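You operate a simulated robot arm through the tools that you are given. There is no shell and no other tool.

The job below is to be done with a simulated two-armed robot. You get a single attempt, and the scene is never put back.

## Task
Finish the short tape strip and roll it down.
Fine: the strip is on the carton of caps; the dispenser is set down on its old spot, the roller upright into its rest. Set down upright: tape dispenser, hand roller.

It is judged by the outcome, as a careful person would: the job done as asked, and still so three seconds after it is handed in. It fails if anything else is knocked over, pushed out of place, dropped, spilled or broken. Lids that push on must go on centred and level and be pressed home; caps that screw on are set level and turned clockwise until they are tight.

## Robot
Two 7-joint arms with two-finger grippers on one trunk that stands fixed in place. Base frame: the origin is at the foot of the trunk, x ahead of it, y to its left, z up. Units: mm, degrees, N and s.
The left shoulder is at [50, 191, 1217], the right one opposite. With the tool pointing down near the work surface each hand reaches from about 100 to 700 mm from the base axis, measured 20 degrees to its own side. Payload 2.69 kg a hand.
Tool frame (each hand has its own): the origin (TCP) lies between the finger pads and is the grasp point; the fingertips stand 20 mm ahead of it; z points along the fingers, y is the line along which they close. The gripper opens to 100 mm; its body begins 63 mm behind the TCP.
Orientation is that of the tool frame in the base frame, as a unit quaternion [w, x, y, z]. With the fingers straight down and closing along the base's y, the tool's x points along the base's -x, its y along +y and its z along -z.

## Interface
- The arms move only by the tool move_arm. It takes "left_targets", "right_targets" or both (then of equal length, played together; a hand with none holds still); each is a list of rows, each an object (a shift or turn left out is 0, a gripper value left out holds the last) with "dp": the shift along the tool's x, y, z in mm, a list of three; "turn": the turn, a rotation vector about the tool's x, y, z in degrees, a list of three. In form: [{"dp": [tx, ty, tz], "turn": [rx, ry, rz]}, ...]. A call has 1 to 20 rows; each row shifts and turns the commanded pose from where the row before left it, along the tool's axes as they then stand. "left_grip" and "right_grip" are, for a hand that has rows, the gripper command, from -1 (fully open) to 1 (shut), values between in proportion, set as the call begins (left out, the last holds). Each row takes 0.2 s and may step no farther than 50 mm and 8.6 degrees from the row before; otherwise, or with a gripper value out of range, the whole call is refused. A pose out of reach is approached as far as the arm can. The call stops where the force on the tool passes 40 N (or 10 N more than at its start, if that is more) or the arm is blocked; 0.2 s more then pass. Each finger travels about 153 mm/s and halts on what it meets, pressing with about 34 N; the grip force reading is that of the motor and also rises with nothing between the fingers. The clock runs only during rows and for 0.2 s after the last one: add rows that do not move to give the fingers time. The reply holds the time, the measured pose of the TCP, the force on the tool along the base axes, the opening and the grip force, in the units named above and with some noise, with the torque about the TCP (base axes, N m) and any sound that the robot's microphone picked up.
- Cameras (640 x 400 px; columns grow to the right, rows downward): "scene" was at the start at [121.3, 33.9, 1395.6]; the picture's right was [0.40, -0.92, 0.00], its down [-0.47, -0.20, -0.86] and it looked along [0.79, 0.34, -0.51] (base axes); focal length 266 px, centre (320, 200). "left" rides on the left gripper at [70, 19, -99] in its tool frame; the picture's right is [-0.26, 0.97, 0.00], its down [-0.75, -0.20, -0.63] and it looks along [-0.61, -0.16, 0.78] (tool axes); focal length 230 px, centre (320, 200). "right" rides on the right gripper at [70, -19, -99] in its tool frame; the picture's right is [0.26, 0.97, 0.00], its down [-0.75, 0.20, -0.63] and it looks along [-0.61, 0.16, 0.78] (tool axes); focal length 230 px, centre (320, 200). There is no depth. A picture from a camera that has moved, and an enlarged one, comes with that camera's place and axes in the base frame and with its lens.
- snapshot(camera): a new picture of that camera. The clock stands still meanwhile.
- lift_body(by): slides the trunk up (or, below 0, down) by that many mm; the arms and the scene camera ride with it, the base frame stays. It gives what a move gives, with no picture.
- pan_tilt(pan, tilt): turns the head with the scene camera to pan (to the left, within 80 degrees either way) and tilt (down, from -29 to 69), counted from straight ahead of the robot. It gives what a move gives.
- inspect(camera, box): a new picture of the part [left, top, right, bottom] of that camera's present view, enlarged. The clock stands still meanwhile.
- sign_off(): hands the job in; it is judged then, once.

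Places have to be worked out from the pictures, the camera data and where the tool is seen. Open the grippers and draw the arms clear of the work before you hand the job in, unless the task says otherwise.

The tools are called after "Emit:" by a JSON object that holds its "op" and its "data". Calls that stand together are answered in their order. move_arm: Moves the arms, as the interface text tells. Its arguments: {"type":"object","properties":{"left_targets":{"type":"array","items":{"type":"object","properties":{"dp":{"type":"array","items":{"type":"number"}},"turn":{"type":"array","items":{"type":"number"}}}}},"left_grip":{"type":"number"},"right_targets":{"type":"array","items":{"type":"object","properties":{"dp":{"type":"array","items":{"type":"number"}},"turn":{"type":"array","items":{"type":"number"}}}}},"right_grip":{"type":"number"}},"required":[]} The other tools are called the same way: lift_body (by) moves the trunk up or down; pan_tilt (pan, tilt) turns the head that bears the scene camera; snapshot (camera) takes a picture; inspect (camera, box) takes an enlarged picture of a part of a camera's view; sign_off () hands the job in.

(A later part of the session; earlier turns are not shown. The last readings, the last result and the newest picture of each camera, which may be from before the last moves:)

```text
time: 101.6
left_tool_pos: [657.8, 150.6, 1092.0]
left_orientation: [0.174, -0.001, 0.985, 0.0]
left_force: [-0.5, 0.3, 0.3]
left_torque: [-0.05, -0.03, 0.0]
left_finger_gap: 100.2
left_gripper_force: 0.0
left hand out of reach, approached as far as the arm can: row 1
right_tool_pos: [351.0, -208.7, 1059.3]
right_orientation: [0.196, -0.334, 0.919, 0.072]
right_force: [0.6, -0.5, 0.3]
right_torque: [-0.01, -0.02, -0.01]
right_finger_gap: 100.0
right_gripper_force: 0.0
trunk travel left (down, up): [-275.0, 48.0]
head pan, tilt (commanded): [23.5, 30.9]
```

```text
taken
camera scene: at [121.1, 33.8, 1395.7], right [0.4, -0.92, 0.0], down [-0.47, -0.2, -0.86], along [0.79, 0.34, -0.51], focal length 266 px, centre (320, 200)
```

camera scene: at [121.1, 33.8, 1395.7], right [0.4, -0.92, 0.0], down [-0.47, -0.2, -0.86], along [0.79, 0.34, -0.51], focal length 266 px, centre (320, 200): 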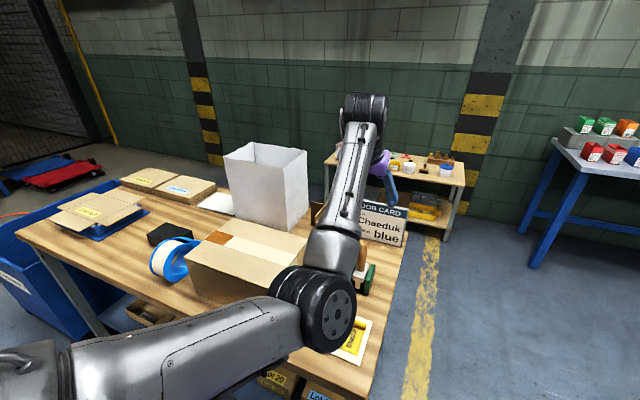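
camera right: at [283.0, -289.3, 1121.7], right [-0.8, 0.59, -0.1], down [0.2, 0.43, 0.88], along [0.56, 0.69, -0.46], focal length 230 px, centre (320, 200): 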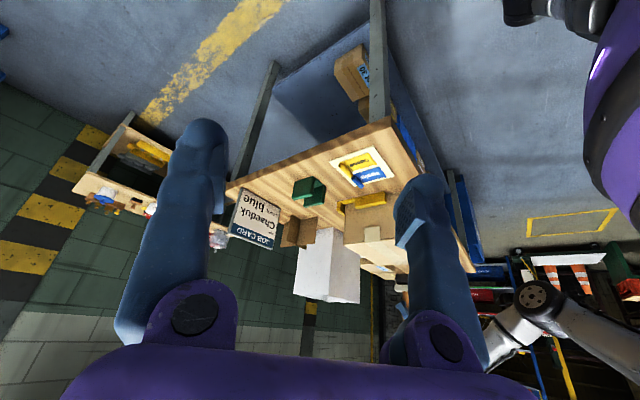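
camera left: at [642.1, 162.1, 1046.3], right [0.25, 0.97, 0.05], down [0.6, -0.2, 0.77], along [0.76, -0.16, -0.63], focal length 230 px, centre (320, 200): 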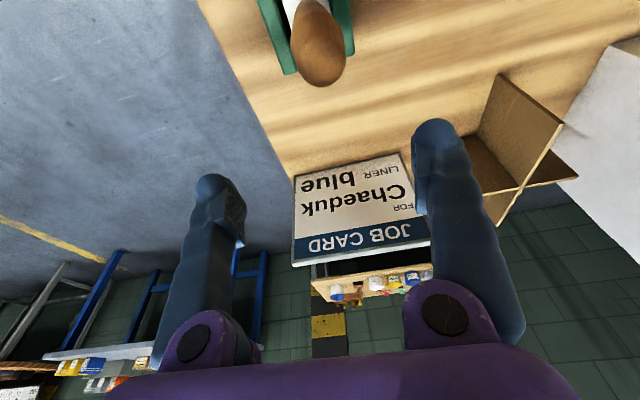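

Tracking well again. Continuing down to just above the roller's handle.

Emit:
{"op": "move_arm", "data": {"left_targets": [{"dp": [10.6, 0, 29.1]}, {"dp": [10.6, 0, 29.1]}, {"dp": [10.6, 0, 29.1]}, {"dp": [0, 0, 0]}]}}

Emit:
{"op": "snapshot", "data": {"camera": "left"}}

Emit:
{"op": "snapshot", "data": {"camera": "scene"}}

```text
time: 102.6
left_tool_pos: [658.9, 153.4, 997.9]
left_orientation: [0.175, -0.001, 0.985, -0.001]
left_force: [0.0, -0.1, 0.7]
left_torque: [-0.02, -0.01, -0.02]
left_finger_gap: 100.1
left_gripper_force: 0.1
right_tool_pos: [350.8, -208.5, 1059.0]
right_orientation: [0.195, -0.334, 0.919, 0.073]
right_force: [0.6, -0.2, 0.6]
right_torque: [-0.02, 0.0, 0.01]
right_finger_gap: 100.2
right_gripper_force: 0.2
trunk travel left (down, up): [-275.0, 48.0]
head pan, tilt (commanded): [23.5, 30.9]
```

```text
taken
camera left: at [559.8, 172.1, 1068.7], right [0.24, 0.97, 0.09], down [0.49, -0.2, 0.85], along [0.84, -0.16, -0.52], focal length 230 px, centre (320, 200)
```

left: 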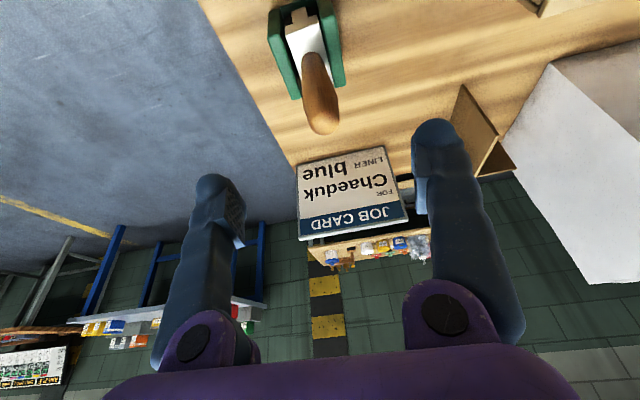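

```text
taken
camera scene: at [121.1, 33.8, 1395.7], right [0.4, -0.92, 0.0], down [-0.47, -0.2, -0.86], along [0.79, 0.34, -0.51], focal length 266 px, centre (320, 200)
```

scene: 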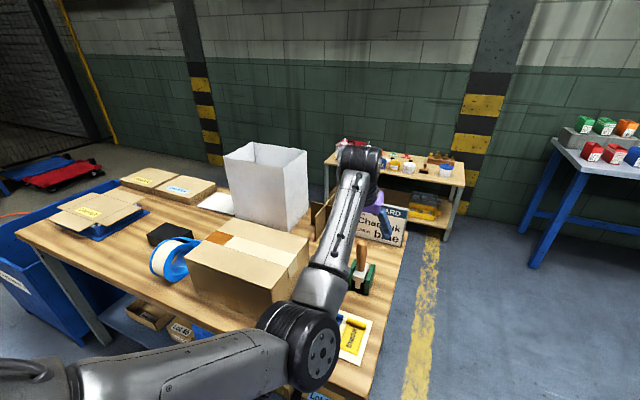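

Good pose. I'll zoom to refine the handle's position relative to the fingers.

Emit:
{"op": "inspect", "data": {"camera": "left", "box": [250, 0, 394, 150]}}

```text
2.67 times, centred on (322, 75) of left
camera zoom: at [559.8, 172.1, 1068.7], right [0.24, 0.97, 0.09], down [0.49, -0.2, 0.85], along [0.84, -0.16, -0.52], focal length 614 px, centre (315, 533)
```

zoom: 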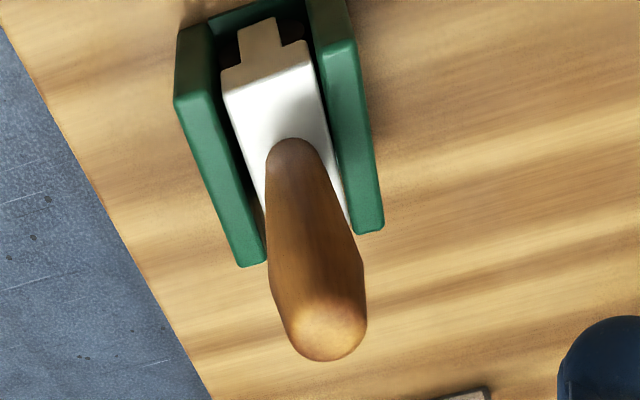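

Handle at x≈686.5, y≈153–156. I'll align and descend along the tool axis most of the way.

Emit:
{"op": "move_arm", "data": {"left_targets": [{"dp": [22.7, 0, 0]}, {"dp": [0, 0, 35]}, {"dp": [0, 0, 35]}, {"dp": [0, 0, 35]}, {"dp": [0, 0, 20]}, {"dp": [0, 0, 0]}]}}

Emit:
{"op": "snapshot", "data": {"camera": "left"}}

Emit:
{"op": "inspect", "data": {"camera": "scene", "box": [300, 170, 420, 300]}}

```text
time: 104.0
left_tool_pos: [679.3, 152.5, 872.5]
left_orientation: [0.173, -0.001, 0.985, 0.0]
left_force: [-0.1, -0.2, 0.3]
left_torque: [0.02, 0.02, 0.01]
left_finger_gap: 100.2
left_gripper_force: 0.0
right_tool_pos: [351.4, -207.0, 1059.5]
right_orientation: [0.194, -0.334, 0.919, 0.072]
right_force: [0.8, 0.2, 0.7]
right_torque: [0.03, -0.05, 0.01]
right_finger_gap: 99.9
right_gripper_force: 0.0
trunk travel left (down, up): [-275.0, 48.0]
head pan, tilt (commanded): [23.5, 30.9]
```

```text
taken
camera left: at [580.7, 172.5, 942.9], right [0.24, 0.97, 0.09], down [0.49, -0.2, 0.85], along [0.84, -0.16, -0.52], focal length 230 px, centre (320, 200)
```

left: 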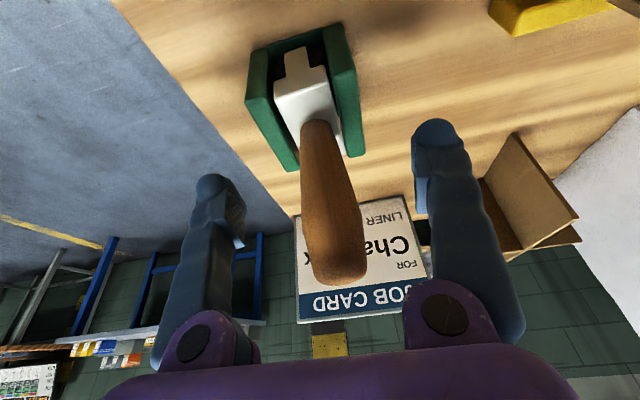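

```text
3.08 times, centred on (360, 235) of scene
camera zoom: at [121.3, 34.0, 1395.7], right [0.4, -0.92, 0.0], down [-0.47, -0.2, -0.86], along [0.79, 0.34, -0.51], focal length 819 px, centre (197, 92)
```

zoom: 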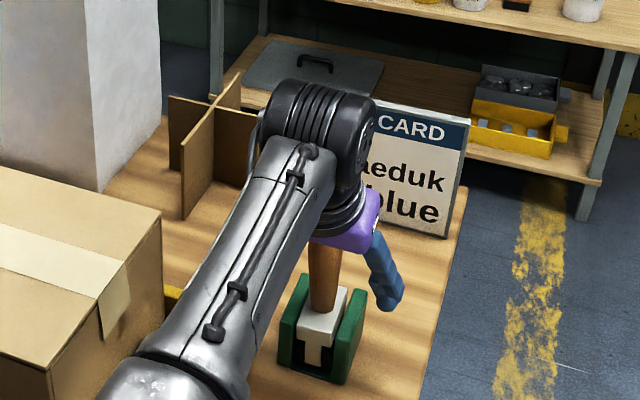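

Nearly there: the handle is slightly ahead and about 2–3 mm to +y. Final adjustment and descent of ~19 mm.

Emit:
{"op": "move_arm", "data": {"left_targets": [{"dp": [-1, 2.5, 8]}, {"dp": [0, 0, 8]}, {"dp": [0, 0, 3]}, {"dp": [0, 0, 0]}]}}

Emit:
{"op": "snapshot", "data": {"camera": "left"}}

```text
time: 105.0
left_tool_pos: [687.8, 155.4, 855.8]
left_orientation: [0.173, -0.002, 0.985, 0.0]
left_force: [-0.7, 0.4, 0.5]
left_torque: [-0.01, 0.01, 0.0]
left_finger_gap: 100.2
left_gripper_force: 0.0
right_tool_pos: [352.9, -206.8, 1060.0]
right_orientation: [0.194, -0.335, 0.919, 0.072]
right_force: [-0.8, 0.5, -0.2]
right_torque: [-0.02, -0.01, 0.03]
right_finger_gap: 99.9
right_gripper_force: 0.0
trunk travel left (down, up): [-275.0, 48.0]
head pan, tilt (commanded): [23.5, 30.9]
```

```text
taken
camera left: at [588.6, 174.5, 926.2], right [0.24, 0.97, 0.09], down [0.49, -0.2, 0.85], along [0.84, -0.16, -0.52], focal length 230 px, centre (320, 200)
```

left: 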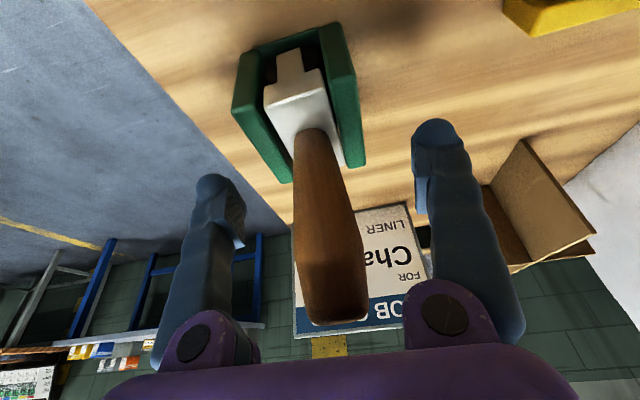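

Handle is now centred at the TCP (column 322, right depth). Closing the gripper; the gap should be near 28–30 mm if the grip is central.

Emit:
{"op": "move_arm", "data": {"left_targets": [{"dp": [0, 0, 0]}, {"dp": [0, 0, 0]}, {"dp": [0, 0, 0]}, {"dp": [0, 0, 0]}], "left_grip": 1}}

Emit:
{"op": "snapshot", "data": {"camera": "left"}}

Emit:
{"op": "inspect", "data": {"camera": "scene", "box": [320, 220, 400, 300]}}

```text
time: 106.0
left_tool_pos: [687.5, 154.2, 854.8]
left_orientation: [0.173, 0.0, 0.985, -0.001]
left_force: [-0.1, -0.7, 0.2]
left_torque: [-0.14, -0.05, 0.02]
left_finger_gap: 24.2
left_gripper_force: 34.6
right_tool_pos: [351.5, -207.7, 1059.0]
right_orientation: [0.194, -0.335, 0.919, 0.072]
right_force: [0.0, 1.0, 0.5]
right_torque: [0.0, -0.02, -0.01]
right_finger_gap: 100.0
right_gripper_force: 0.0
trunk travel left (down, up): [-275.0, 48.0]
head pan, tilt (commanded): [23.5, 30.9]
```

```text
taken
camera left: at [588.5, 174.3, 926.1], right [0.24, 0.97, 0.09], down [0.49, -0.2, 0.85], along [0.84, -0.16, -0.52], focal length 230 px, centre (320, 200)
```

left: 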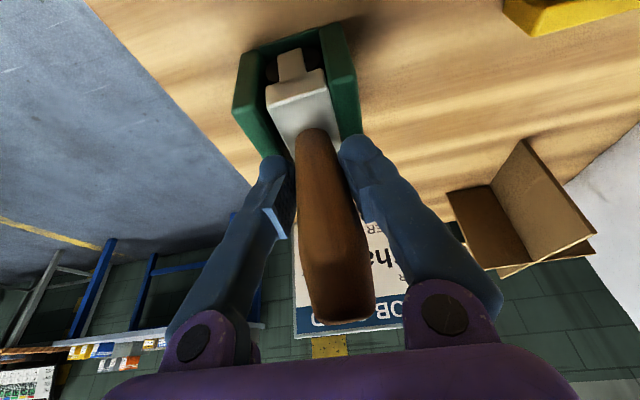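

```text
5.00 times, centred on (360, 260) of scene
camera zoom: at [121.4, 33.8, 1395.6], right [0.4, -0.92, 0.0], down [-0.47, -0.2, -0.86], along [0.79, 0.34, -0.51], focal length 1331 px, centre (120, -100)
```

zoom: 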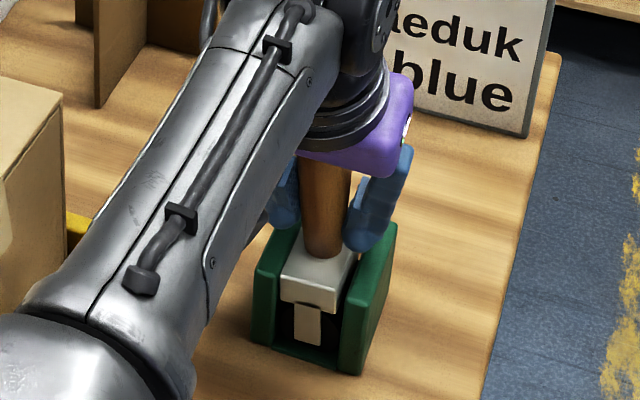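

Gap 24.2 mm, centred. As a test of the grip I'll press down gently in the rest and watch for slipping.

Emit:
{"op": "move_arm", "data": {"left_targets": [{"dp": [0.7, 0, 1.9]}, {"dp": [0.35, 0, 0.94]}, {"dp": [0, 0, 0]}]}}

Emit:
{"op": "move_arm", "data": {"left_targets": [{"dp": [0.5, 0, 1.4]}, {"dp": [0, 0, 0]}]}}

```text
time: 106.8
left_tool_pos: [687.7, 154.3, 855.4]
left_orientation: [0.177, -0.002, 0.984, 0.0]
left_force: [-1.2, -0.1, 11.5]
left_torque: [-0.07, 0.46, 0.0]
left_finger_gap: 24.1
left_gripper_force: 34.0
right_tool_pos: [351.3, -208.4, 1059.9]
right_orientation: [0.195, -0.335, 0.919, 0.071]
right_force: [0.2, -0.3, 0.4]
right_torque: [0.02, 0.0, 0.03]
right_finger_gap: 99.9
right_gripper_force: 0.0
trunk travel left (down, up): [-275.0, 48.0]
head pan, tilt (commanded): [23.5, 30.9]
```

```text
time: 107.4
left_tool_pos: [686.5, 154.2, 855.5]
left_orientation: [0.177, -0.002, 0.984, 0.001]
left_force: [-0.7, 0.3, 20.8]
left_torque: [-0.03, 0.35, -0.03]
left_finger_gap: 24.0
left_gripper_force: 34.0
right_tool_pos: [350.3, -208.0, 1060.8]
right_orientation: [0.196, -0.334, 0.919, 0.072]
right_force: [-0.3, 0.6, 0.2]
right_torque: [0.01, 0.0, 0.02]
right_finger_gap: 100.2
right_gripper_force: 0.0
trunk travel left (down, up): [-275.0, 48.0]
head pan, tilt (commanded): [23.5, 30.9]
```

The grip holds at 21 N without any slip. Now lift the roller out and carry it back above the carton.

Emit:
{"op": "move_arm", "data": {"left_targets": [{"dp": [-3.4, 0, -9.4]}, {"dp": [-6.8, 0, -18.8]}, {"dp": [-10.3, 0, -28.2]}, {"dp": [-12, 0, -32.9]}, {"dp": [-12, 0, -32.9]}, {"dp": [-12, 0, -32.9]}, {"dp": [-12, 0, -32.9]}, {"dp": [0, 0, 0]}]}}

Emit:
{"op": "snapshot", "data": {"camera": "left"}}

Emit:
{"op": "snapshot", "data": {"camera": "scene"}}

```text
time: 109.2
left_tool_pos: [689.4, 155.0, 1051.1]
left_orientation: [0.174, 0.0, 0.985, -0.001]
left_force: [0.0, 0.9, -1.2]
left_torque: [0.02, 0.01, -0.02]
left_finger_gap: 24.0
left_gripper_force: 34.0
right_tool_pos: [352.8, -208.4, 1058.4]
right_orientation: [0.195, -0.335, 0.919, 0.072]
right_force: [1.2, -0.3, -0.3]
right_torque: [-0.01, 0.01, 0.01]
right_finger_gap: 100.2
right_gripper_force: 0.1
trunk travel left (down, up): [-275.0, 48.0]
head pan, tilt (commanded): [23.5, 30.9]
```

```text
taken
camera left: at [590.1, 175.1, 1121.0], right [0.24, 0.97, 0.09], down [0.49, -0.2, 0.85], along [0.84, -0.16, -0.52], focal length 230 px, centre (320, 200)
```

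left: 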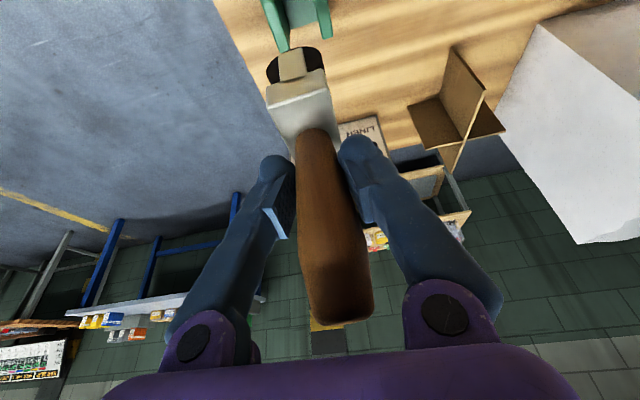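

```text
taken
camera scene: at [121.7, 34.1, 1395.6], right [0.4, -0.92, 0.0], down [-0.47, -0.2, -0.86], along [0.79, 0.34, -0.51], focal length 266 px, centre (320, 200)
```

scene: 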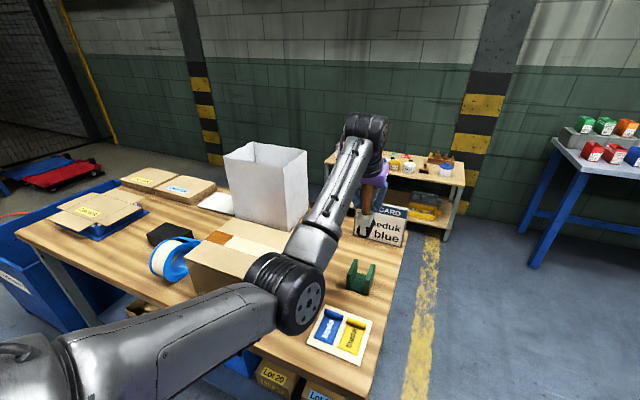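

Lifted with a firm grip. I'll check the roller's heading in the hand before going to the strip.

Emit:
{"op": "inspect", "data": {"camera": "left", "box": [230, 20, 374, 140]}}

```text
3.33 times, centred on (302, 80) of left
camera zoom: at [590.1, 175.1, 1121.0], right [0.24, 0.97, 0.09], down [0.49, -0.2, 0.85], along [0.84, -0.16, -0.52], focal length 767 px, centre (380, 600)
```

zoom: 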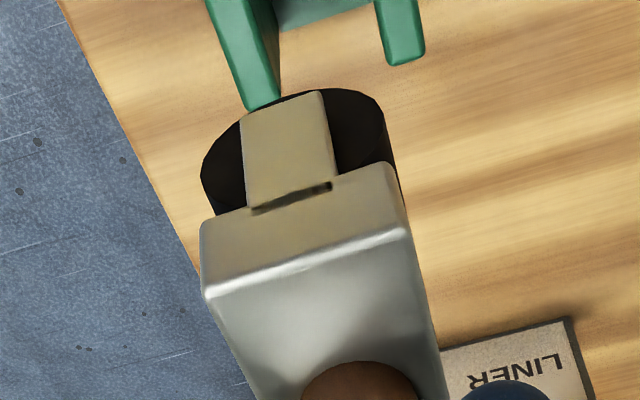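

The roller is square to the tool (within ~1°). I'll carry it over to the left part of the strip.

Emit:
{"op": "move_arm", "data": {"left_targets": [{"dp": [27.9, 15, -10.1]}, {"dp": [27.9, 15, -10.1]}, {"dp": [27.9, 15, -10.1]}, {"dp": [11.6, 43.3, -4.2]}, {"dp": [11.6, 43.3, -4.2]}, {"dp": [11.6, 43.3, -4.2]}, {"dp": [0, 43, 0]}, {"dp": [0, 43, 0]}, {"dp": [0, 43, 0]}, {"dp": [0, 43, 0]}, {"dp": [0, 35, 0]}, {"dp": [0, 0, 0]}]}}

Emit:
{"op": "snapshot", "data": {"camera": "scene"}}

Emit:
{"op": "inspect", "data": {"camera": "scene", "box": [180, 190, 320, 290]}}

```text
time: 111.8
left_tool_pos: [560.9, 535.2, 1049.8]
left_orientation: [0.174, -0.002, 0.985, 0.0]
left_force: [1.0, -0.3, -2.4]
left_torque: [0.03, 0.01, 0.01]
left_finger_gap: 23.8
left_gripper_force: 34.1
right_tool_pos: [351.2, -208.7, 1058.9]
right_orientation: [0.195, -0.334, 0.919, 0.071]
right_force: [0.2, 0.3, -0.2]
right_torque: [0.04, 0.0, 0.0]
right_finger_gap: 100.0
right_gripper_force: 0.0
trunk travel left (down, up): [-275.0, 48.0]
head pan, tilt (commanded): [23.5, 30.9]
```

```text
taken
camera scene: at [121.5, 33.8, 1395.6], right [0.4, -0.92, 0.0], down [-0.47, -0.2, -0.86], along [0.79, 0.34, -0.51], focal length 266 px, centre (320, 200)
```

scene: 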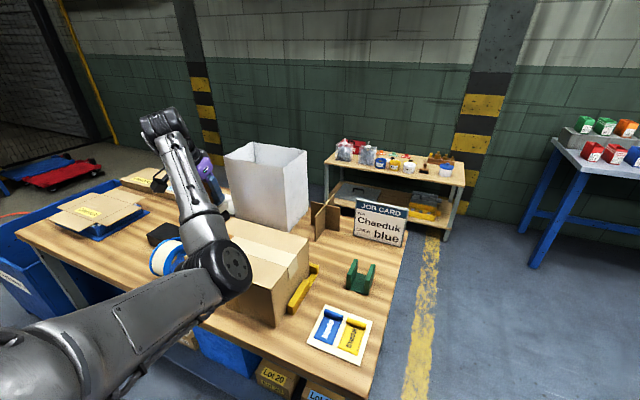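

```text
4.00 times, centred on (250, 240) of scene
camera zoom: at [121.5, 33.8, 1395.6], right [0.4, -0.92, 0.0], down [-0.47, -0.2, -0.86], along [0.79, 0.34, -0.51], focal length 1065 px, centre (600, 40)
```

zoom: 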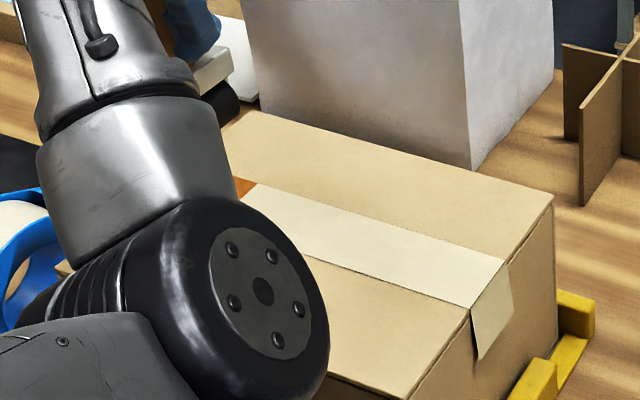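

The elbow blocks the head camera, so I'll rely on the right camera and force readings. Lowering toward contact (expected near TCP z≈1001).

Emit:
{"op": "move_arm", "data": {"left_targets": [{"dp": [8.5, 0, 23.5]}, {"dp": [3.4, 0, 9.4]}, {"dp": [0, 0, 0]}]}}

Emit:
{"op": "snapshot", "data": {"camera": "left"}}

Emit:
{"op": "inspect", "data": {"camera": "right", "box": [340, 200, 440, 300]}}

```text
time: 112.6
left_tool_pos: [561.0, 536.3, 1015.2]
left_orientation: [0.174, -0.001, 0.985, -0.001]
left_force: [0.0, 0.2, -1.6]
left_torque: [-0.02, -0.02, 0.0]
left_finger_gap: 23.6
left_gripper_force: 34.4
right_tool_pos: [353.2, -207.2, 1060.1]
right_orientation: [0.194, -0.335, 0.919, 0.072]
right_force: [0.5, 0.1, 0.2]
right_torque: [-0.02, -0.01, 0.01]
right_finger_gap: 99.6
right_gripper_force: 0.1
trunk travel left (down, up): [-275.0, 48.0]
head pan, tilt (commanded): [23.5, 30.9]
```

```text
taken
camera left: at [462.5, 556.5, 1084.7], right [0.24, 0.97, 0.09], down [0.49, -0.2, 0.85], along [0.84, -0.16, -0.52], focal length 230 px, centre (320, 200)
```

left: 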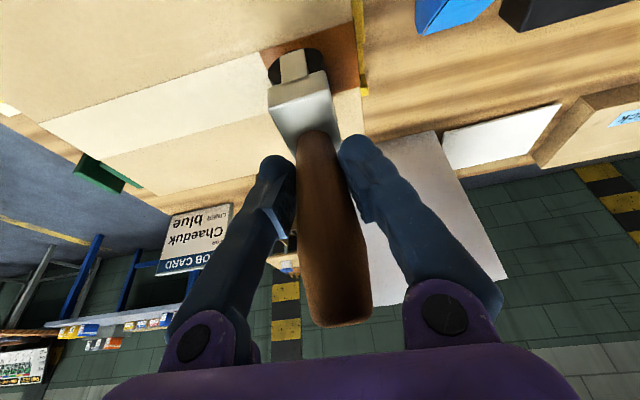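

```text
4.00 times, centred on (390, 250) of right
camera zoom: at [283.0, -289.1, 1121.7], right [-0.8, 0.59, -0.1], down [0.2, 0.43, 0.88], along [0.56, 0.68, -0.46], focal length 920 px, centre (40, 0)
```

zoom: 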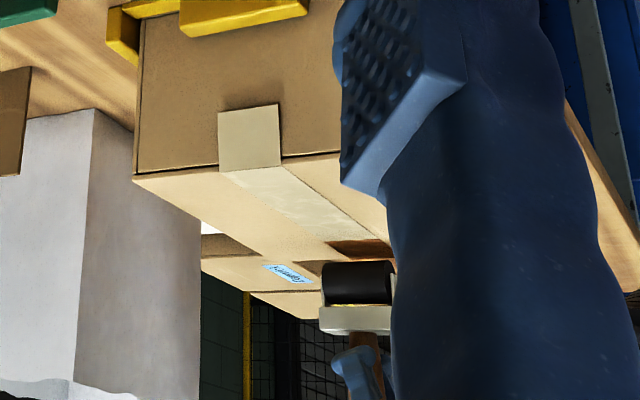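

The right camera sees the unrolled strip and the brown rolled part. I'll yaw the right hand a little so its finger doesn't block the view, while lowering the roller the last bit.

Emit:
{"op": "move_arm", "data": {"left_targets": [{"dp": [2.4, 0, 6.6]}, {"dp": [1.4, 0, 3.8]}, {"dp": [0, 0, 0]}], "right_targets": [{"turn": [-3.25, 0, -7.3]}, {"dp": [0, 0, 0]}, {"dp": [0, 0, 0]}]}}

Emit:
{"op": "move_arm", "data": {"left_targets": [{"dp": [0.5, 0, 1.4]}, {"dp": [0, 0, 0]}]}}

Emit:
{"op": "inspect", "data": {"camera": "right", "box": [300, 190, 440, 300]}}

```text
time: 113.4
left_tool_pos: [560.7, 538.0, 1004.2]
left_orientation: [0.174, -0.002, 0.985, 0.0]
left_force: [0.2, -0.6, -1.7]
left_torque: [0.0, -0.01, -0.03]
left_finger_gap: 23.6
left_gripper_force: 34.7
right_tool_pos: [351.3, -207.7, 1059.0]
right_orientation: [0.19, -0.398, 0.894, 0.085]
right_force: [-0.2, -0.4, -0.3]
right_torque: [0.0, 0.01, -0.05]
right_finger_gap: 100.2
right_gripper_force: 0.1
trunk travel left (down, up): [-275.0, 48.0]
head pan, tilt (commanded): [23.5, 30.9]
```

```text
time: 114.0
left_tool_pos: [560.5, 536.0, 1002.7]
left_orientation: [0.174, -0.001, 0.985, -0.002]
left_force: [0.2, -0.5, -1.7]
left_torque: [-0.01, -0.01, 0.01]
left_finger_gap: 23.9
left_gripper_force: 34.1
right_tool_pos: [351.8, -208.2, 1059.0]
right_orientation: [0.19, -0.398, 0.894, 0.084]
right_force: [0.5, -0.4, -0.9]
right_torque: [0.01, 0.03, -0.02]
right_finger_gap: 99.9
right_gripper_force: 0.1
trunk travel left (down, up): [-275.0, 48.0]
head pan, tilt (commanded): [23.5, 30.9]
```

```text
3.64 times, centred on (370, 245) of right
camera zoom: at [293.8, -297.8, 1121.7], right [-0.88, 0.47, -0.1], down [0.14, 0.45, 0.88], along [0.46, 0.76, -0.46], focal length 837 px, centre (138, 36)
```

zoom: 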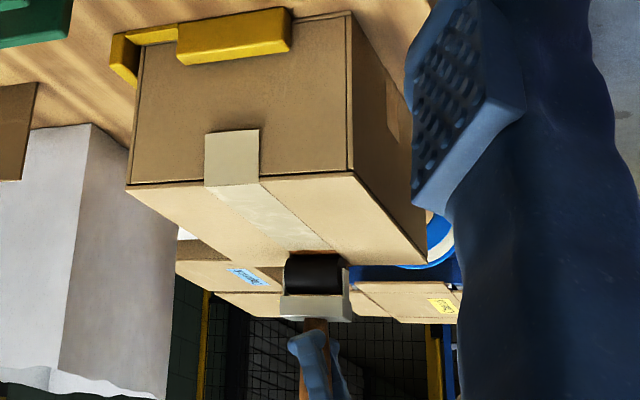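

A clear view now. Still no contact at z≈1003; lowering in 1.5 mm steps.

Emit:
{"op": "move_arm", "data": {"left_targets": [{"dp": [0.5, 0, 1.4]}, {"dp": [0.5, 0, 1.4]}, {"dp": [0, 0, 0]}]}}

Emit:
{"op": "move_arm", "data": {"left_targets": [{"dp": [0.5, 0, 1.4]}, {"dp": [0, 0, 0]}]}}

```text
time: 114.8
left_tool_pos: [561.6, 536.6, 1000.9]
left_orientation: [0.174, -0.002, 0.985, 0.0]
left_force: [-0.9, 1.6, 0.9]
left_torque: [0.02, -0.04, 0.01]
left_finger_gap: 23.7
left_gripper_force: 34.5
right_tool_pos: [350.5, -208.0, 1060.0]
right_orientation: [0.19, -0.398, 0.894, 0.084]
right_force: [0.9, -0.6, 0.4]
right_torque: [-0.02, 0.0, 0.02]
right_finger_gap: 100.2
right_gripper_force: 0.1
trunk travel left (down, up): [-275.0, 48.0]
head pan, tilt (commanded): [23.5, 30.9]
```

```text
time: 115.4
left_tool_pos: [560.1, 537.2, 998.9]
left_orientation: [0.175, -0.001, 0.985, 0.001]
left_force: [0.8, 0.7, 7.7]
left_torque: [0.02, -0.17, 0.0]
left_finger_gap: 23.6
left_gripper_force: 34.1
right_tool_pos: [350.7, -207.4, 1059.6]
right_orientation: [0.191, -0.397, 0.894, 0.084]
right_force: [-0.3, -0.1, 0.5]
right_torque: [-0.03, 0.01, 0.02]
right_finger_gap: 100.1
right_gripper_force: 0.0
trunk travel left (down, up): [-275.0, 48.0]
head pan, tilt (commanded): [23.5, 30.9]
```

About 9 N of contact. Rolling toward −y, 30 mm first, checking the grip.

Emit:
{"op": "move_arm", "data": {"left_targets": [{"dp": [0, -5, 0]}, {"dp": [0, -6, 0]}, {"dp": [0, -6, 0]}, {"dp": [0, -6, 0]}, {"dp": [0, -6, 0]}]}}

Emit:
{"op": "inspect", "data": {"camera": "right", "box": [310, 200, 410, 290]}}

Emit:
{"op": "snapshot", "data": {"camera": "left"}}

```text
time: 116.6
left_tool_pos: [559.9, 507.3, 999.9]
left_orientation: [0.173, -0.001, 0.985, 0.001]
left_force: [-0.3, 2.8, 5.9]
left_torque: [0.43, -0.17, 0.1]
left_finger_gap: 23.4
left_gripper_force: 33.8
right_tool_pos: [349.8, -208.1, 1059.0]
right_orientation: [0.19, -0.398, 0.894, 0.085]
right_force: [0.8, 0.0, 0.5]
right_torque: [0.02, 0.01, 0.02]
right_finger_gap: 100.0
right_gripper_force: 0.1
trunk travel left (down, up): [-275.0, 48.0]
head pan, tilt (commanded): [23.5, 30.9]
```

```text
4.44 times, centred on (360, 245) of right
camera zoom: at [293.3, -297.9, 1121.9], right [-0.88, 0.47, -0.11], down [0.14, 0.45, 0.88], along [0.46, 0.76, -0.46], focal length 1022 px, centre (142, 0)
```

zoom: 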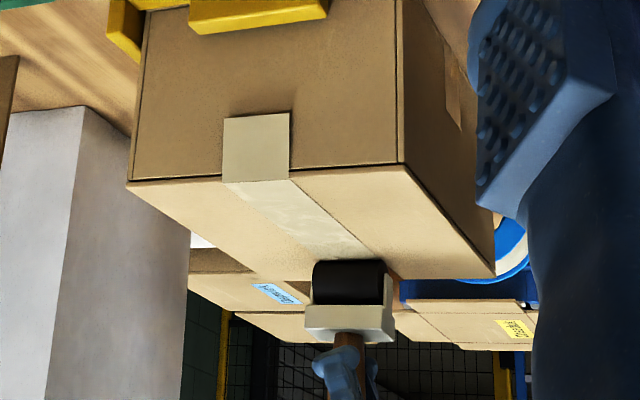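

```text
taken
camera left: at [461.7, 527.8, 1069.3], right [0.24, 0.97, 0.09], down [0.49, -0.2, 0.85], along [0.84, -0.16, -0.52], focal length 230 px, centre (320, 200)
```

left: 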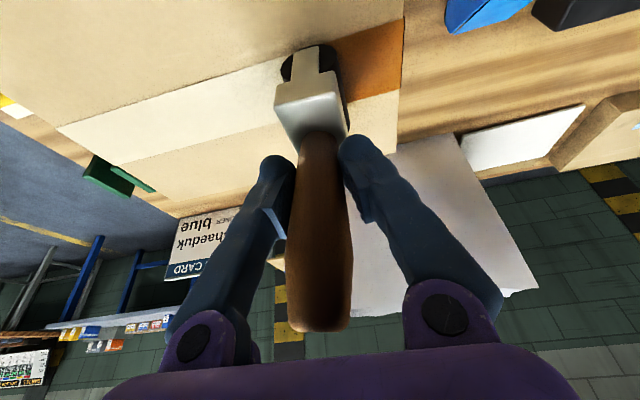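

Grip gap is stable; the handle leans a few degrees as the wheel drags. I'll continue rolling in stages and watch the brown boundary.

Emit:
{"op": "move_arm", "data": {"left_targets": [{"dp": [0, -6, 0]}, {"dp": [0, -6, 0]}, {"dp": [0, -6, 0]}, {"dp": [0, -6, 0]}, {"dp": [0, -6, 0]}, {"dp": [0, -6, 0]}, {"dp": [0, -6, 0]}, {"dp": [0, -6, 0]}]}}

Emit:
{"op": "inspect", "data": {"camera": "right", "box": [310, 200, 410, 290]}}

Emit:
{"op": "snapshot", "data": {"camera": "left"}}

```text
time: 118.4
left_tool_pos: [561.9, 458.9, 999.1]
left_orientation: [0.174, -0.001, 0.985, -0.001]
left_force: [-1.0, 1.2, 1.1]
left_torque: [0.12, -0.01, 0.01]
left_finger_gap: 24.2
left_gripper_force: 34.0
right_tool_pos: [351.2, -207.9, 1059.7]
right_orientation: [0.19, -0.398, 0.894, 0.084]
right_force: [0.7, 0.1, 0.1]
right_torque: [0.02, -0.03, -0.01]
right_finger_gap: 99.9
right_gripper_force: 0.1
trunk travel left (down, up): [-275.0, 48.0]
head pan, tilt (commanded): [23.5, 30.9]
```

```text
4.44 times, centred on (360, 245) of right
camera zoom: at [293.6, -297.8, 1121.8], right [-0.88, 0.47, -0.1], down [0.14, 0.45, 0.88], along [0.46, 0.76, -0.46], focal length 1022 px, centre (142, 0)
```

zoom: 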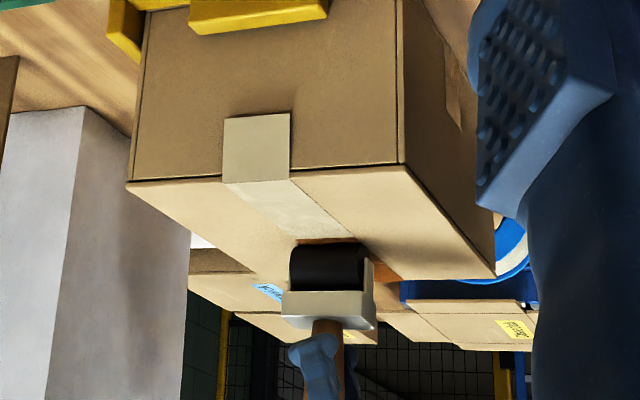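

```text
taken
camera left: at [462.5, 479.3, 1069.4], right [0.24, 0.97, 0.09], down [0.49, -0.2, 0.85], along [0.84, -0.16, -0.52], focal length 230 px, centre (320, 200)
```

left: 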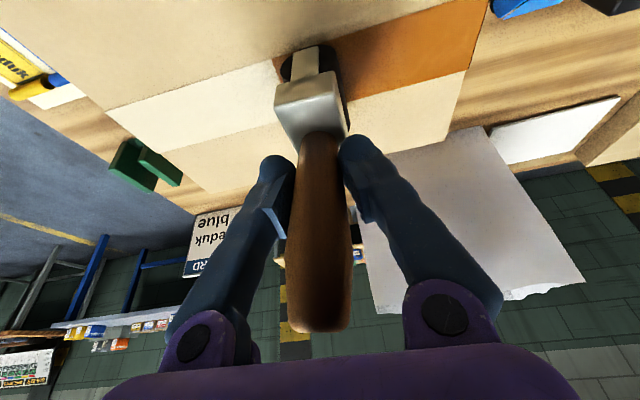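

The brown area now reaches just past the wheel. Press has dropped to ~3 N, so I'll add about 1.5 mm and continue.

Emit:
{"op": "move_arm", "data": {"left_targets": [{"dp": [0.5, 0, 1.4]}, {"dp": [0, -6, 0]}, {"dp": [0, -6, 0]}, {"dp": [0, -6, 0]}, {"dp": [0, -6, 0]}, {"dp": [0, -6, 0]}, {"dp": [0, -6, 0]}, {"dp": [0, -6, 0]}, {"dp": [0, -6, 0]}, {"dp": [0, -6, 0]}, {"dp": [0, -6, 0]}]}}

Emit:
{"op": "inspect", "data": {"camera": "right", "box": [310, 200, 410, 290]}}

Emit:
{"op": "snapshot", "data": {"camera": "left"}}

```text
time: 120.8
left_tool_pos: [559.9, 399.3, 998.5]
left_orientation: [0.176, -0.001, 0.984, 0.0]
left_force: [0.5, 7.6, 13.6]
left_torque: [0.77, -0.07, 0.01]
left_finger_gap: 24.1
left_gripper_force: 34.2
right_tool_pos: [349.5, -207.9, 1059.3]
right_orientation: [0.191, -0.398, 0.893, 0.086]
right_force: [-0.7, 0.1, 0.1]
right_torque: [-0.01, 0.01, -0.03]
right_finger_gap: 100.1
right_gripper_force: 0.2
trunk travel left (down, up): [-275.0, 48.0]
head pan, tilt (commanded): [23.5, 30.9]
```

```text
4.44 times, centred on (360, 245) of right
camera zoom: at [292.8, -298.0, 1122.1], right [-0.88, 0.47, -0.11], down [0.14, 0.45, 0.88], along [0.46, 0.76, -0.46], focal length 1022 px, centre (142, 0)
```

zoom: 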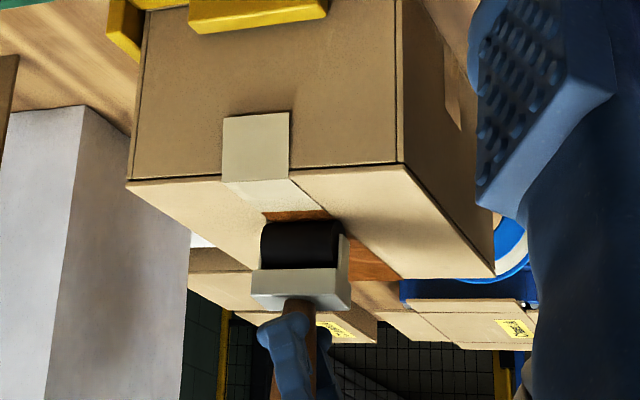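

```text
taken
camera left: at [461.4, 418.7, 1068.4], right [0.24, 0.97, 0.09], down [0.49, -0.2, 0.85], along [0.84, -0.16, -0.52], focal length 230 px, centre (320, 200)
```

left: 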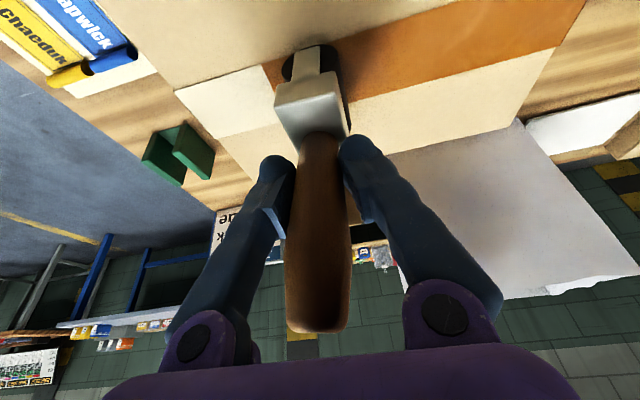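

Rolling well: brown past the overlap now, with 15 N press. I'll ease 0.7 mm and continue toward the right edge.

Emit:
{"op": "move_arm", "data": {"left_targets": [{"dp": [-0.25, 0, -0.66]}, {"dp": [0, -6, 0]}, {"dp": [0, -6, 0]}, {"dp": [0, -6, 0]}, {"dp": [0, -6, 0]}, {"dp": [0, -6, 0]}, {"dp": [0, -6, 0]}, {"dp": [0, -6, 0]}, {"dp": [0, -6, 0]}]}}

Emit:
{"op": "inspect", "data": {"camera": "right", "box": [310, 200, 410, 290]}}

Emit:
{"op": "snapshot", "data": {"camera": "left"}}

```text
time: 122.8
left_tool_pos: [560.2, 351.5, 997.9]
left_orientation: [0.174, -0.001, 0.985, 0.0]
left_force: [0.6, 5.1, 8.9]
left_torque: [0.52, -0.06, -0.03]
left_finger_gap: 24.0
left_gripper_force: 33.7
right_tool_pos: [350.4, -207.6, 1058.9]
right_orientation: [0.191, -0.398, 0.893, 0.085]
right_force: [-0.3, 1.0, -1.0]
right_torque: [-0.04, 0.02, 0.01]
right_finger_gap: 99.8
right_gripper_force: 0.0
trunk travel left (down, up): [-275.0, 48.0]
head pan, tilt (commanded): [23.5, 30.9]
```

```text
4.44 times, centred on (360, 245) of right
camera zoom: at [293.1, -297.9, 1122.0], right [-0.88, 0.47, -0.11], down [0.14, 0.45, 0.88], along [0.46, 0.76, -0.46], focal length 1022 px, centre (142, 0)
```

zoom: 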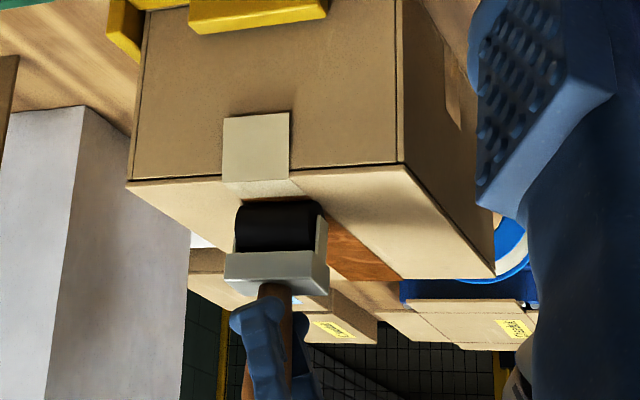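

```text
taken
camera left: at [461.3, 371.8, 1068.6], right [0.24, 0.97, 0.09], down [0.49, -0.2, 0.85], along [0.84, -0.16, -0.52], focal length 230 px, centre (320, 200)
```

left: 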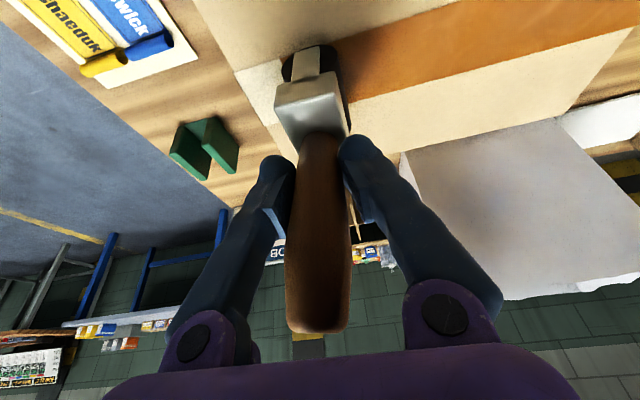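

About 45 mm left to the edge. Rolling another 30 mm.

Emit:
{"op": "move_arm", "data": {"left_targets": [{"dp": [0, -6, 0]}, {"dp": [0, -6, 0]}, {"dp": [0, -6, 0]}, {"dp": [0, -6, 0]}, {"dp": [0, -6, 0]}]}}

Emit:
{"op": "inspect", "data": {"camera": "right", "box": [310, 200, 410, 290]}}

Emit:
{"op": "inspect", "data": {"camera": "left", "box": [200, 20, 400, 170]}}

```text
time: 124.0
left_tool_pos: [561.2, 319.6, 998.4]
left_orientation: [0.174, -0.001, 0.985, -0.001]
left_force: [0.0, 3.1, 3.4]
left_torque: [0.27, 0.02, 0.03]
left_finger_gap: 24.0
left_gripper_force: 33.4
right_tool_pos: [350.9, -208.5, 1060.0]
right_orientation: [0.191, -0.397, 0.894, 0.084]
right_force: [0.3, -0.4, 0.1]
right_torque: [0.0, -0.01, 0.02]
right_finger_gap: 99.9
right_gripper_force: 0.1
trunk travel left (down, up): [-275.0, 48.0]
head pan, tilt (commanded): [23.5, 30.9]
```

```text
4.44 times, centred on (360, 245) of right
camera zoom: at [293.4, -297.8, 1121.9], right [-0.88, 0.47, -0.11], down [0.14, 0.45, 0.88], along [0.46, 0.76, -0.46], focal length 1022 px, centre (142, 0)
```

zoom: 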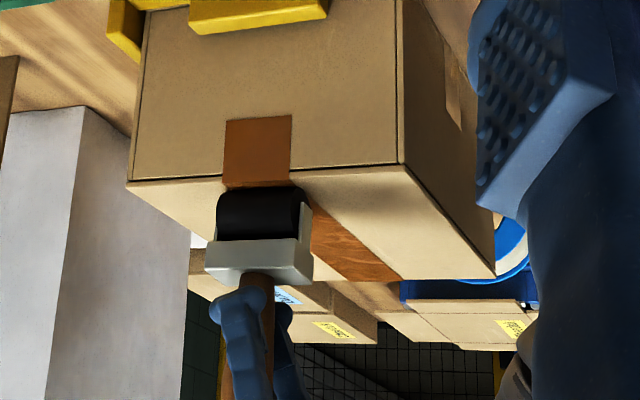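

```text
2.67 times, centred on (300, 95) of left
camera zoom: at [461.8, 341.0, 1068.9], right [0.24, 0.97, 0.09], down [0.49, -0.2, 0.85], along [0.84, -0.16, -0.52], focal length 614 px, centre (373, 480)
```

zoom: 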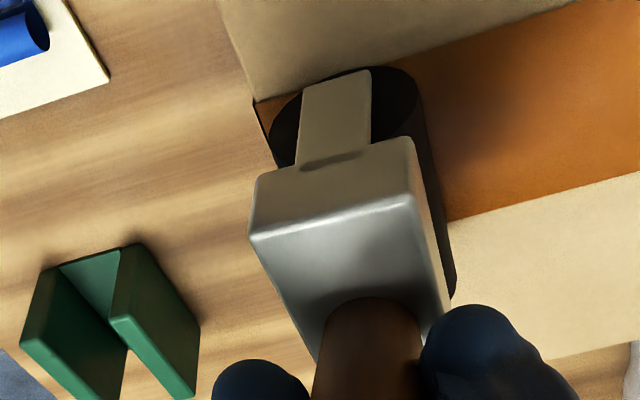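

The whole strip has turned brown, including the tail on the right face, which now lies flush. I'll lift the roller straight off and inspect the full strip.

Emit:
{"op": "move_arm", "data": {"left_targets": [{"dp": [-2, 0, -5.6]}, {"dp": [-6.8, 0, -18.8]}, {"dp": [-10.3, 0, -28.2]}, {"dp": [0, 0, 0]}]}}

Emit:
{"op": "inspect", "data": {"camera": "right", "box": [310, 190, 430, 290]}}

Emit:
{"op": "snapshot", "data": {"camera": "scene"}}

Emit:
{"op": "snapshot", "data": {"camera": "left"}}

```text
time: 125.0
left_tool_pos: [562.5, 320.8, 1054.0]
left_orientation: [0.174, 0.0, 0.985, 0.0]
left_force: [-0.3, -0.2, -2.3]
left_torque: [0.01, 0.02, 0.01]
left_finger_gap: 23.5
left_gripper_force: 34.3
right_tool_pos: [351.8, -207.6, 1058.8]
right_orientation: [0.189, -0.398, 0.893, 0.085]
right_force: [1.3, 0.0, -0.7]
right_torque: [0.03, 0.02, 0.03]
right_finger_gap: 100.0
right_gripper_force: 0.0
trunk travel left (down, up): [-275.0, 48.0]
head pan, tilt (commanded): [23.5, 30.9]
```

```text
4.00 times, centred on (370, 240) of right
camera zoom: at [294.0, -297.6, 1121.7], right [-0.88, 0.47, -0.1], down [0.14, 0.45, 0.88], along [0.46, 0.76, -0.46], focal length 920 px, centre (120, 40)
```

zoom: 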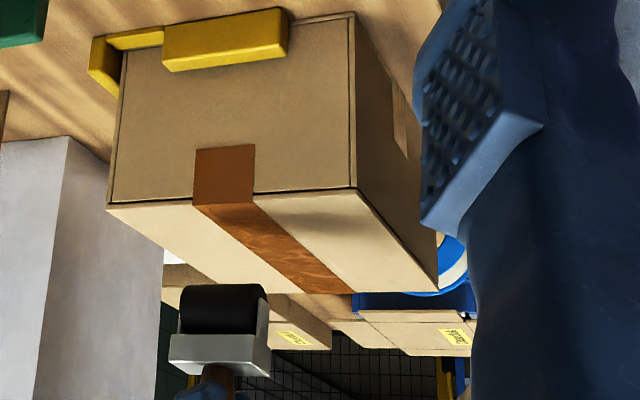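

```text
taken
camera scene: at [121.7, 34.3, 1395.6], right [0.4, -0.92, 0.0], down [-0.47, -0.2, -0.86], along [0.79, 0.34, -0.51], focal length 266 px, centre (320, 200)
```

scene: 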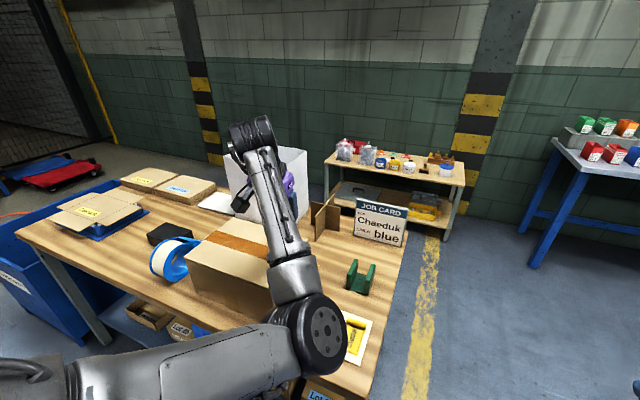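

```text
taken
camera left: at [463.1, 341.4, 1123.4], right [0.24, 0.97, 0.09], down [0.49, -0.2, 0.85], along [0.84, -0.16, -0.52], focal length 230 px, centre (320, 200)
```

left: 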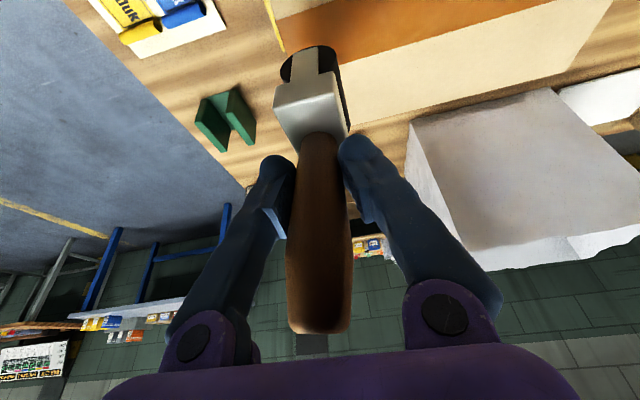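

Strip complete and fully rolled. Now the roller goes back: I'll carry it to above its rest and take out the ~4° lean the handle picked up in the grip.

Emit:
{"op": "move_arm", "data": {"left_targets": [{"dp": [-11.7, -40, 4.3]}, {"dp": [-11.7, -40, 4.3]}, {"dp": [-11.7, -40, 4.3]}, {"dp": [-27.3, -15.3, 9.9]}, {"dp": [-27.3, -15.3, 9.9]}, {"dp": [-27.3, -15.3, 9.9]}, {"turn": [3.76, 0, -1.37]}, {"dp": [0, 0, 0]}]}}

Emit:
{"op": "snapshot", "data": {"camera": "left"}}

Emit:
{"op": "inspect", "data": {"camera": "left", "box": [230, 20, 374, 140]}}

Emit:
{"op": "inspect", "data": {"camera": "scene", "box": [320, 150, 420, 300]}}

```text
time: 126.8
left_tool_pos: [685.7, 154.0, 1054.4]
left_orientation: [0.173, -0.007, 0.984, -0.035]
left_force: [-0.4, 0.2, -1.5]
left_torque: [-0.02, 0.02, -0.02]
left_finger_gap: 23.7
left_gripper_force: 34.1
right_tool_pos: [353.3, -207.8, 1059.4]
right_orientation: [0.191, -0.397, 0.894, 0.084]
right_force: [-0.4, 0.0, -0.2]
right_torque: [-0.02, 0.02, -0.02]
right_finger_gap: 100.1
right_gripper_force: 0.0
trunk travel left (down, up): [-275.0, 48.0]
head pan, tilt (commanded): [23.5, 30.9]
```

```text
taken
camera left: at [587.8, 179.4, 1123.0], right [0.24, 0.97, 0.02], down [0.49, -0.14, 0.86], along [0.84, -0.2, -0.51], focal length 230 px, centre (320, 200)
```

left: 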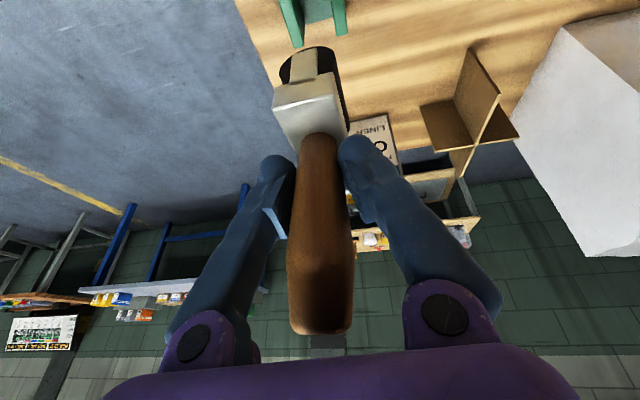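

```text
3.33 times, centred on (302, 80) of left
camera zoom: at [587.8, 179.4, 1123.0], right [0.24, 0.97, 0.02], down [0.49, -0.14, 0.86], along [0.84, -0.2, -0.51], focal length 767 px, centre (380, 600)
```

zoom: 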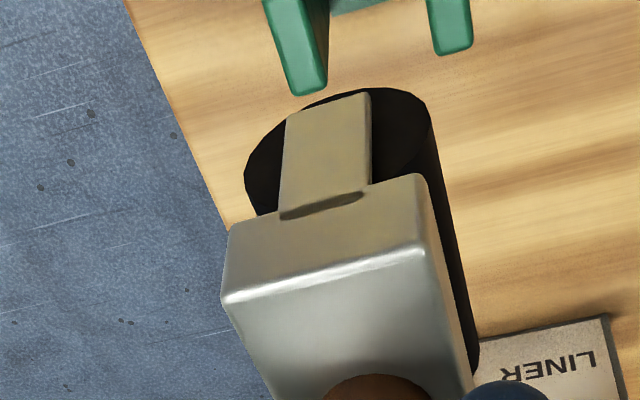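

```text
2.67 times, centred on (370, 225) of scene
camera zoom: at [121.7, 33.8, 1395.6], right [0.4, -0.92, 0.0], down [-0.47, -0.2, -0.86], along [0.79, 0.34, -0.51], focal length 710 px, centre (187, 133)
```

zoom: 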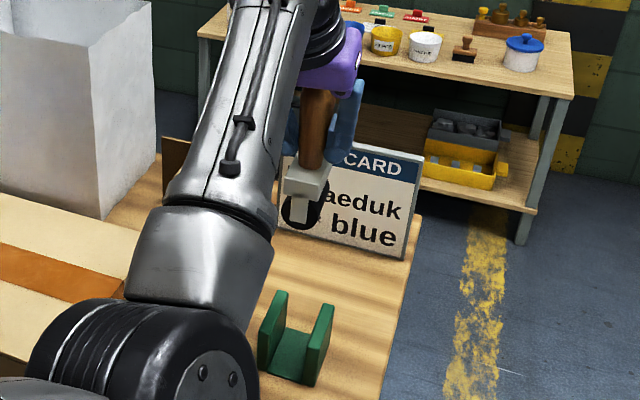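

Lean and heading look right now. I'll centre on y≈150.5 and lower to just above the rest's walls.

Emit:
{"op": "move_arm", "data": {"left_targets": [{"dp": [-1.5, -3.5, 0.5]}, {"dp": [12, 0, 32.9]}, {"dp": [12, 0, 32.9]}, {"dp": [12, 0, 32.9]}, {"dp": [10.3, 0, 28.2]}, {"dp": [0, 0, 0]}]}}

Emit:
{"op": "inspect", "data": {"camera": "scene", "box": [335, 235, 395, 300]}}

Emit:
{"op": "inspect", "data": {"camera": "left", "box": [230, 20, 374, 140]}}

```text
time: 128.2
left_tool_pos: [686.4, 142.4, 918.3]
left_orientation: [0.173, -0.007, 0.984, -0.035]
left_force: [0.2, 0.0, -1.2]
left_torque: [-0.01, 0.04, 0.05]
left_finger_gap: 23.6
left_gripper_force: 33.7
right_tool_pos: [351.1, -207.2, 1059.3]
right_orientation: [0.19, -0.398, 0.894, 0.084]
right_force: [0.3, -0.7, -0.2]
right_torque: [0.01, -0.01, 0.0]
right_finger_gap: 100.0
right_gripper_force: 0.0
trunk travel left (down, up): [-275.0, 48.0]
head pan, tilt (commanded): [23.5, 30.9]
```

```text
6.15 times, centred on (365, 268) of scene
camera zoom: at [121.4, 33.9, 1395.7], right [0.4, -0.92, 0.0], down [-0.47, -0.2, -0.86], along [0.79, 0.34, -0.51], focal length 1639 px, centre (43, -215)
```

zoom: 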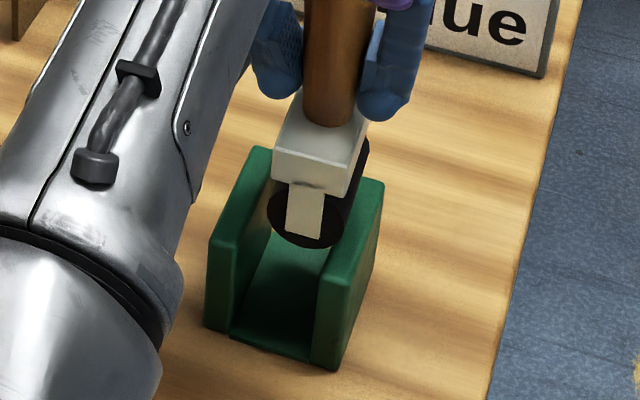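

```text
3.33 times, centred on (302, 80) of left
camera zoom: at [587.4, 167.5, 987.5], right [0.24, 0.97, 0.02], down [0.49, -0.14, 0.86], along [0.84, -0.2, -0.51], focal length 767 px, centre (380, 600)
```

zoom: 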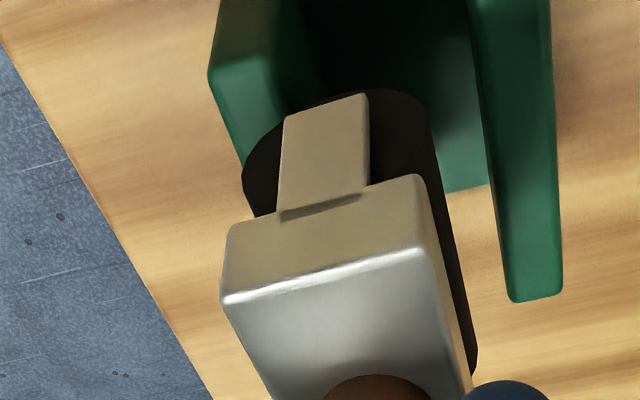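

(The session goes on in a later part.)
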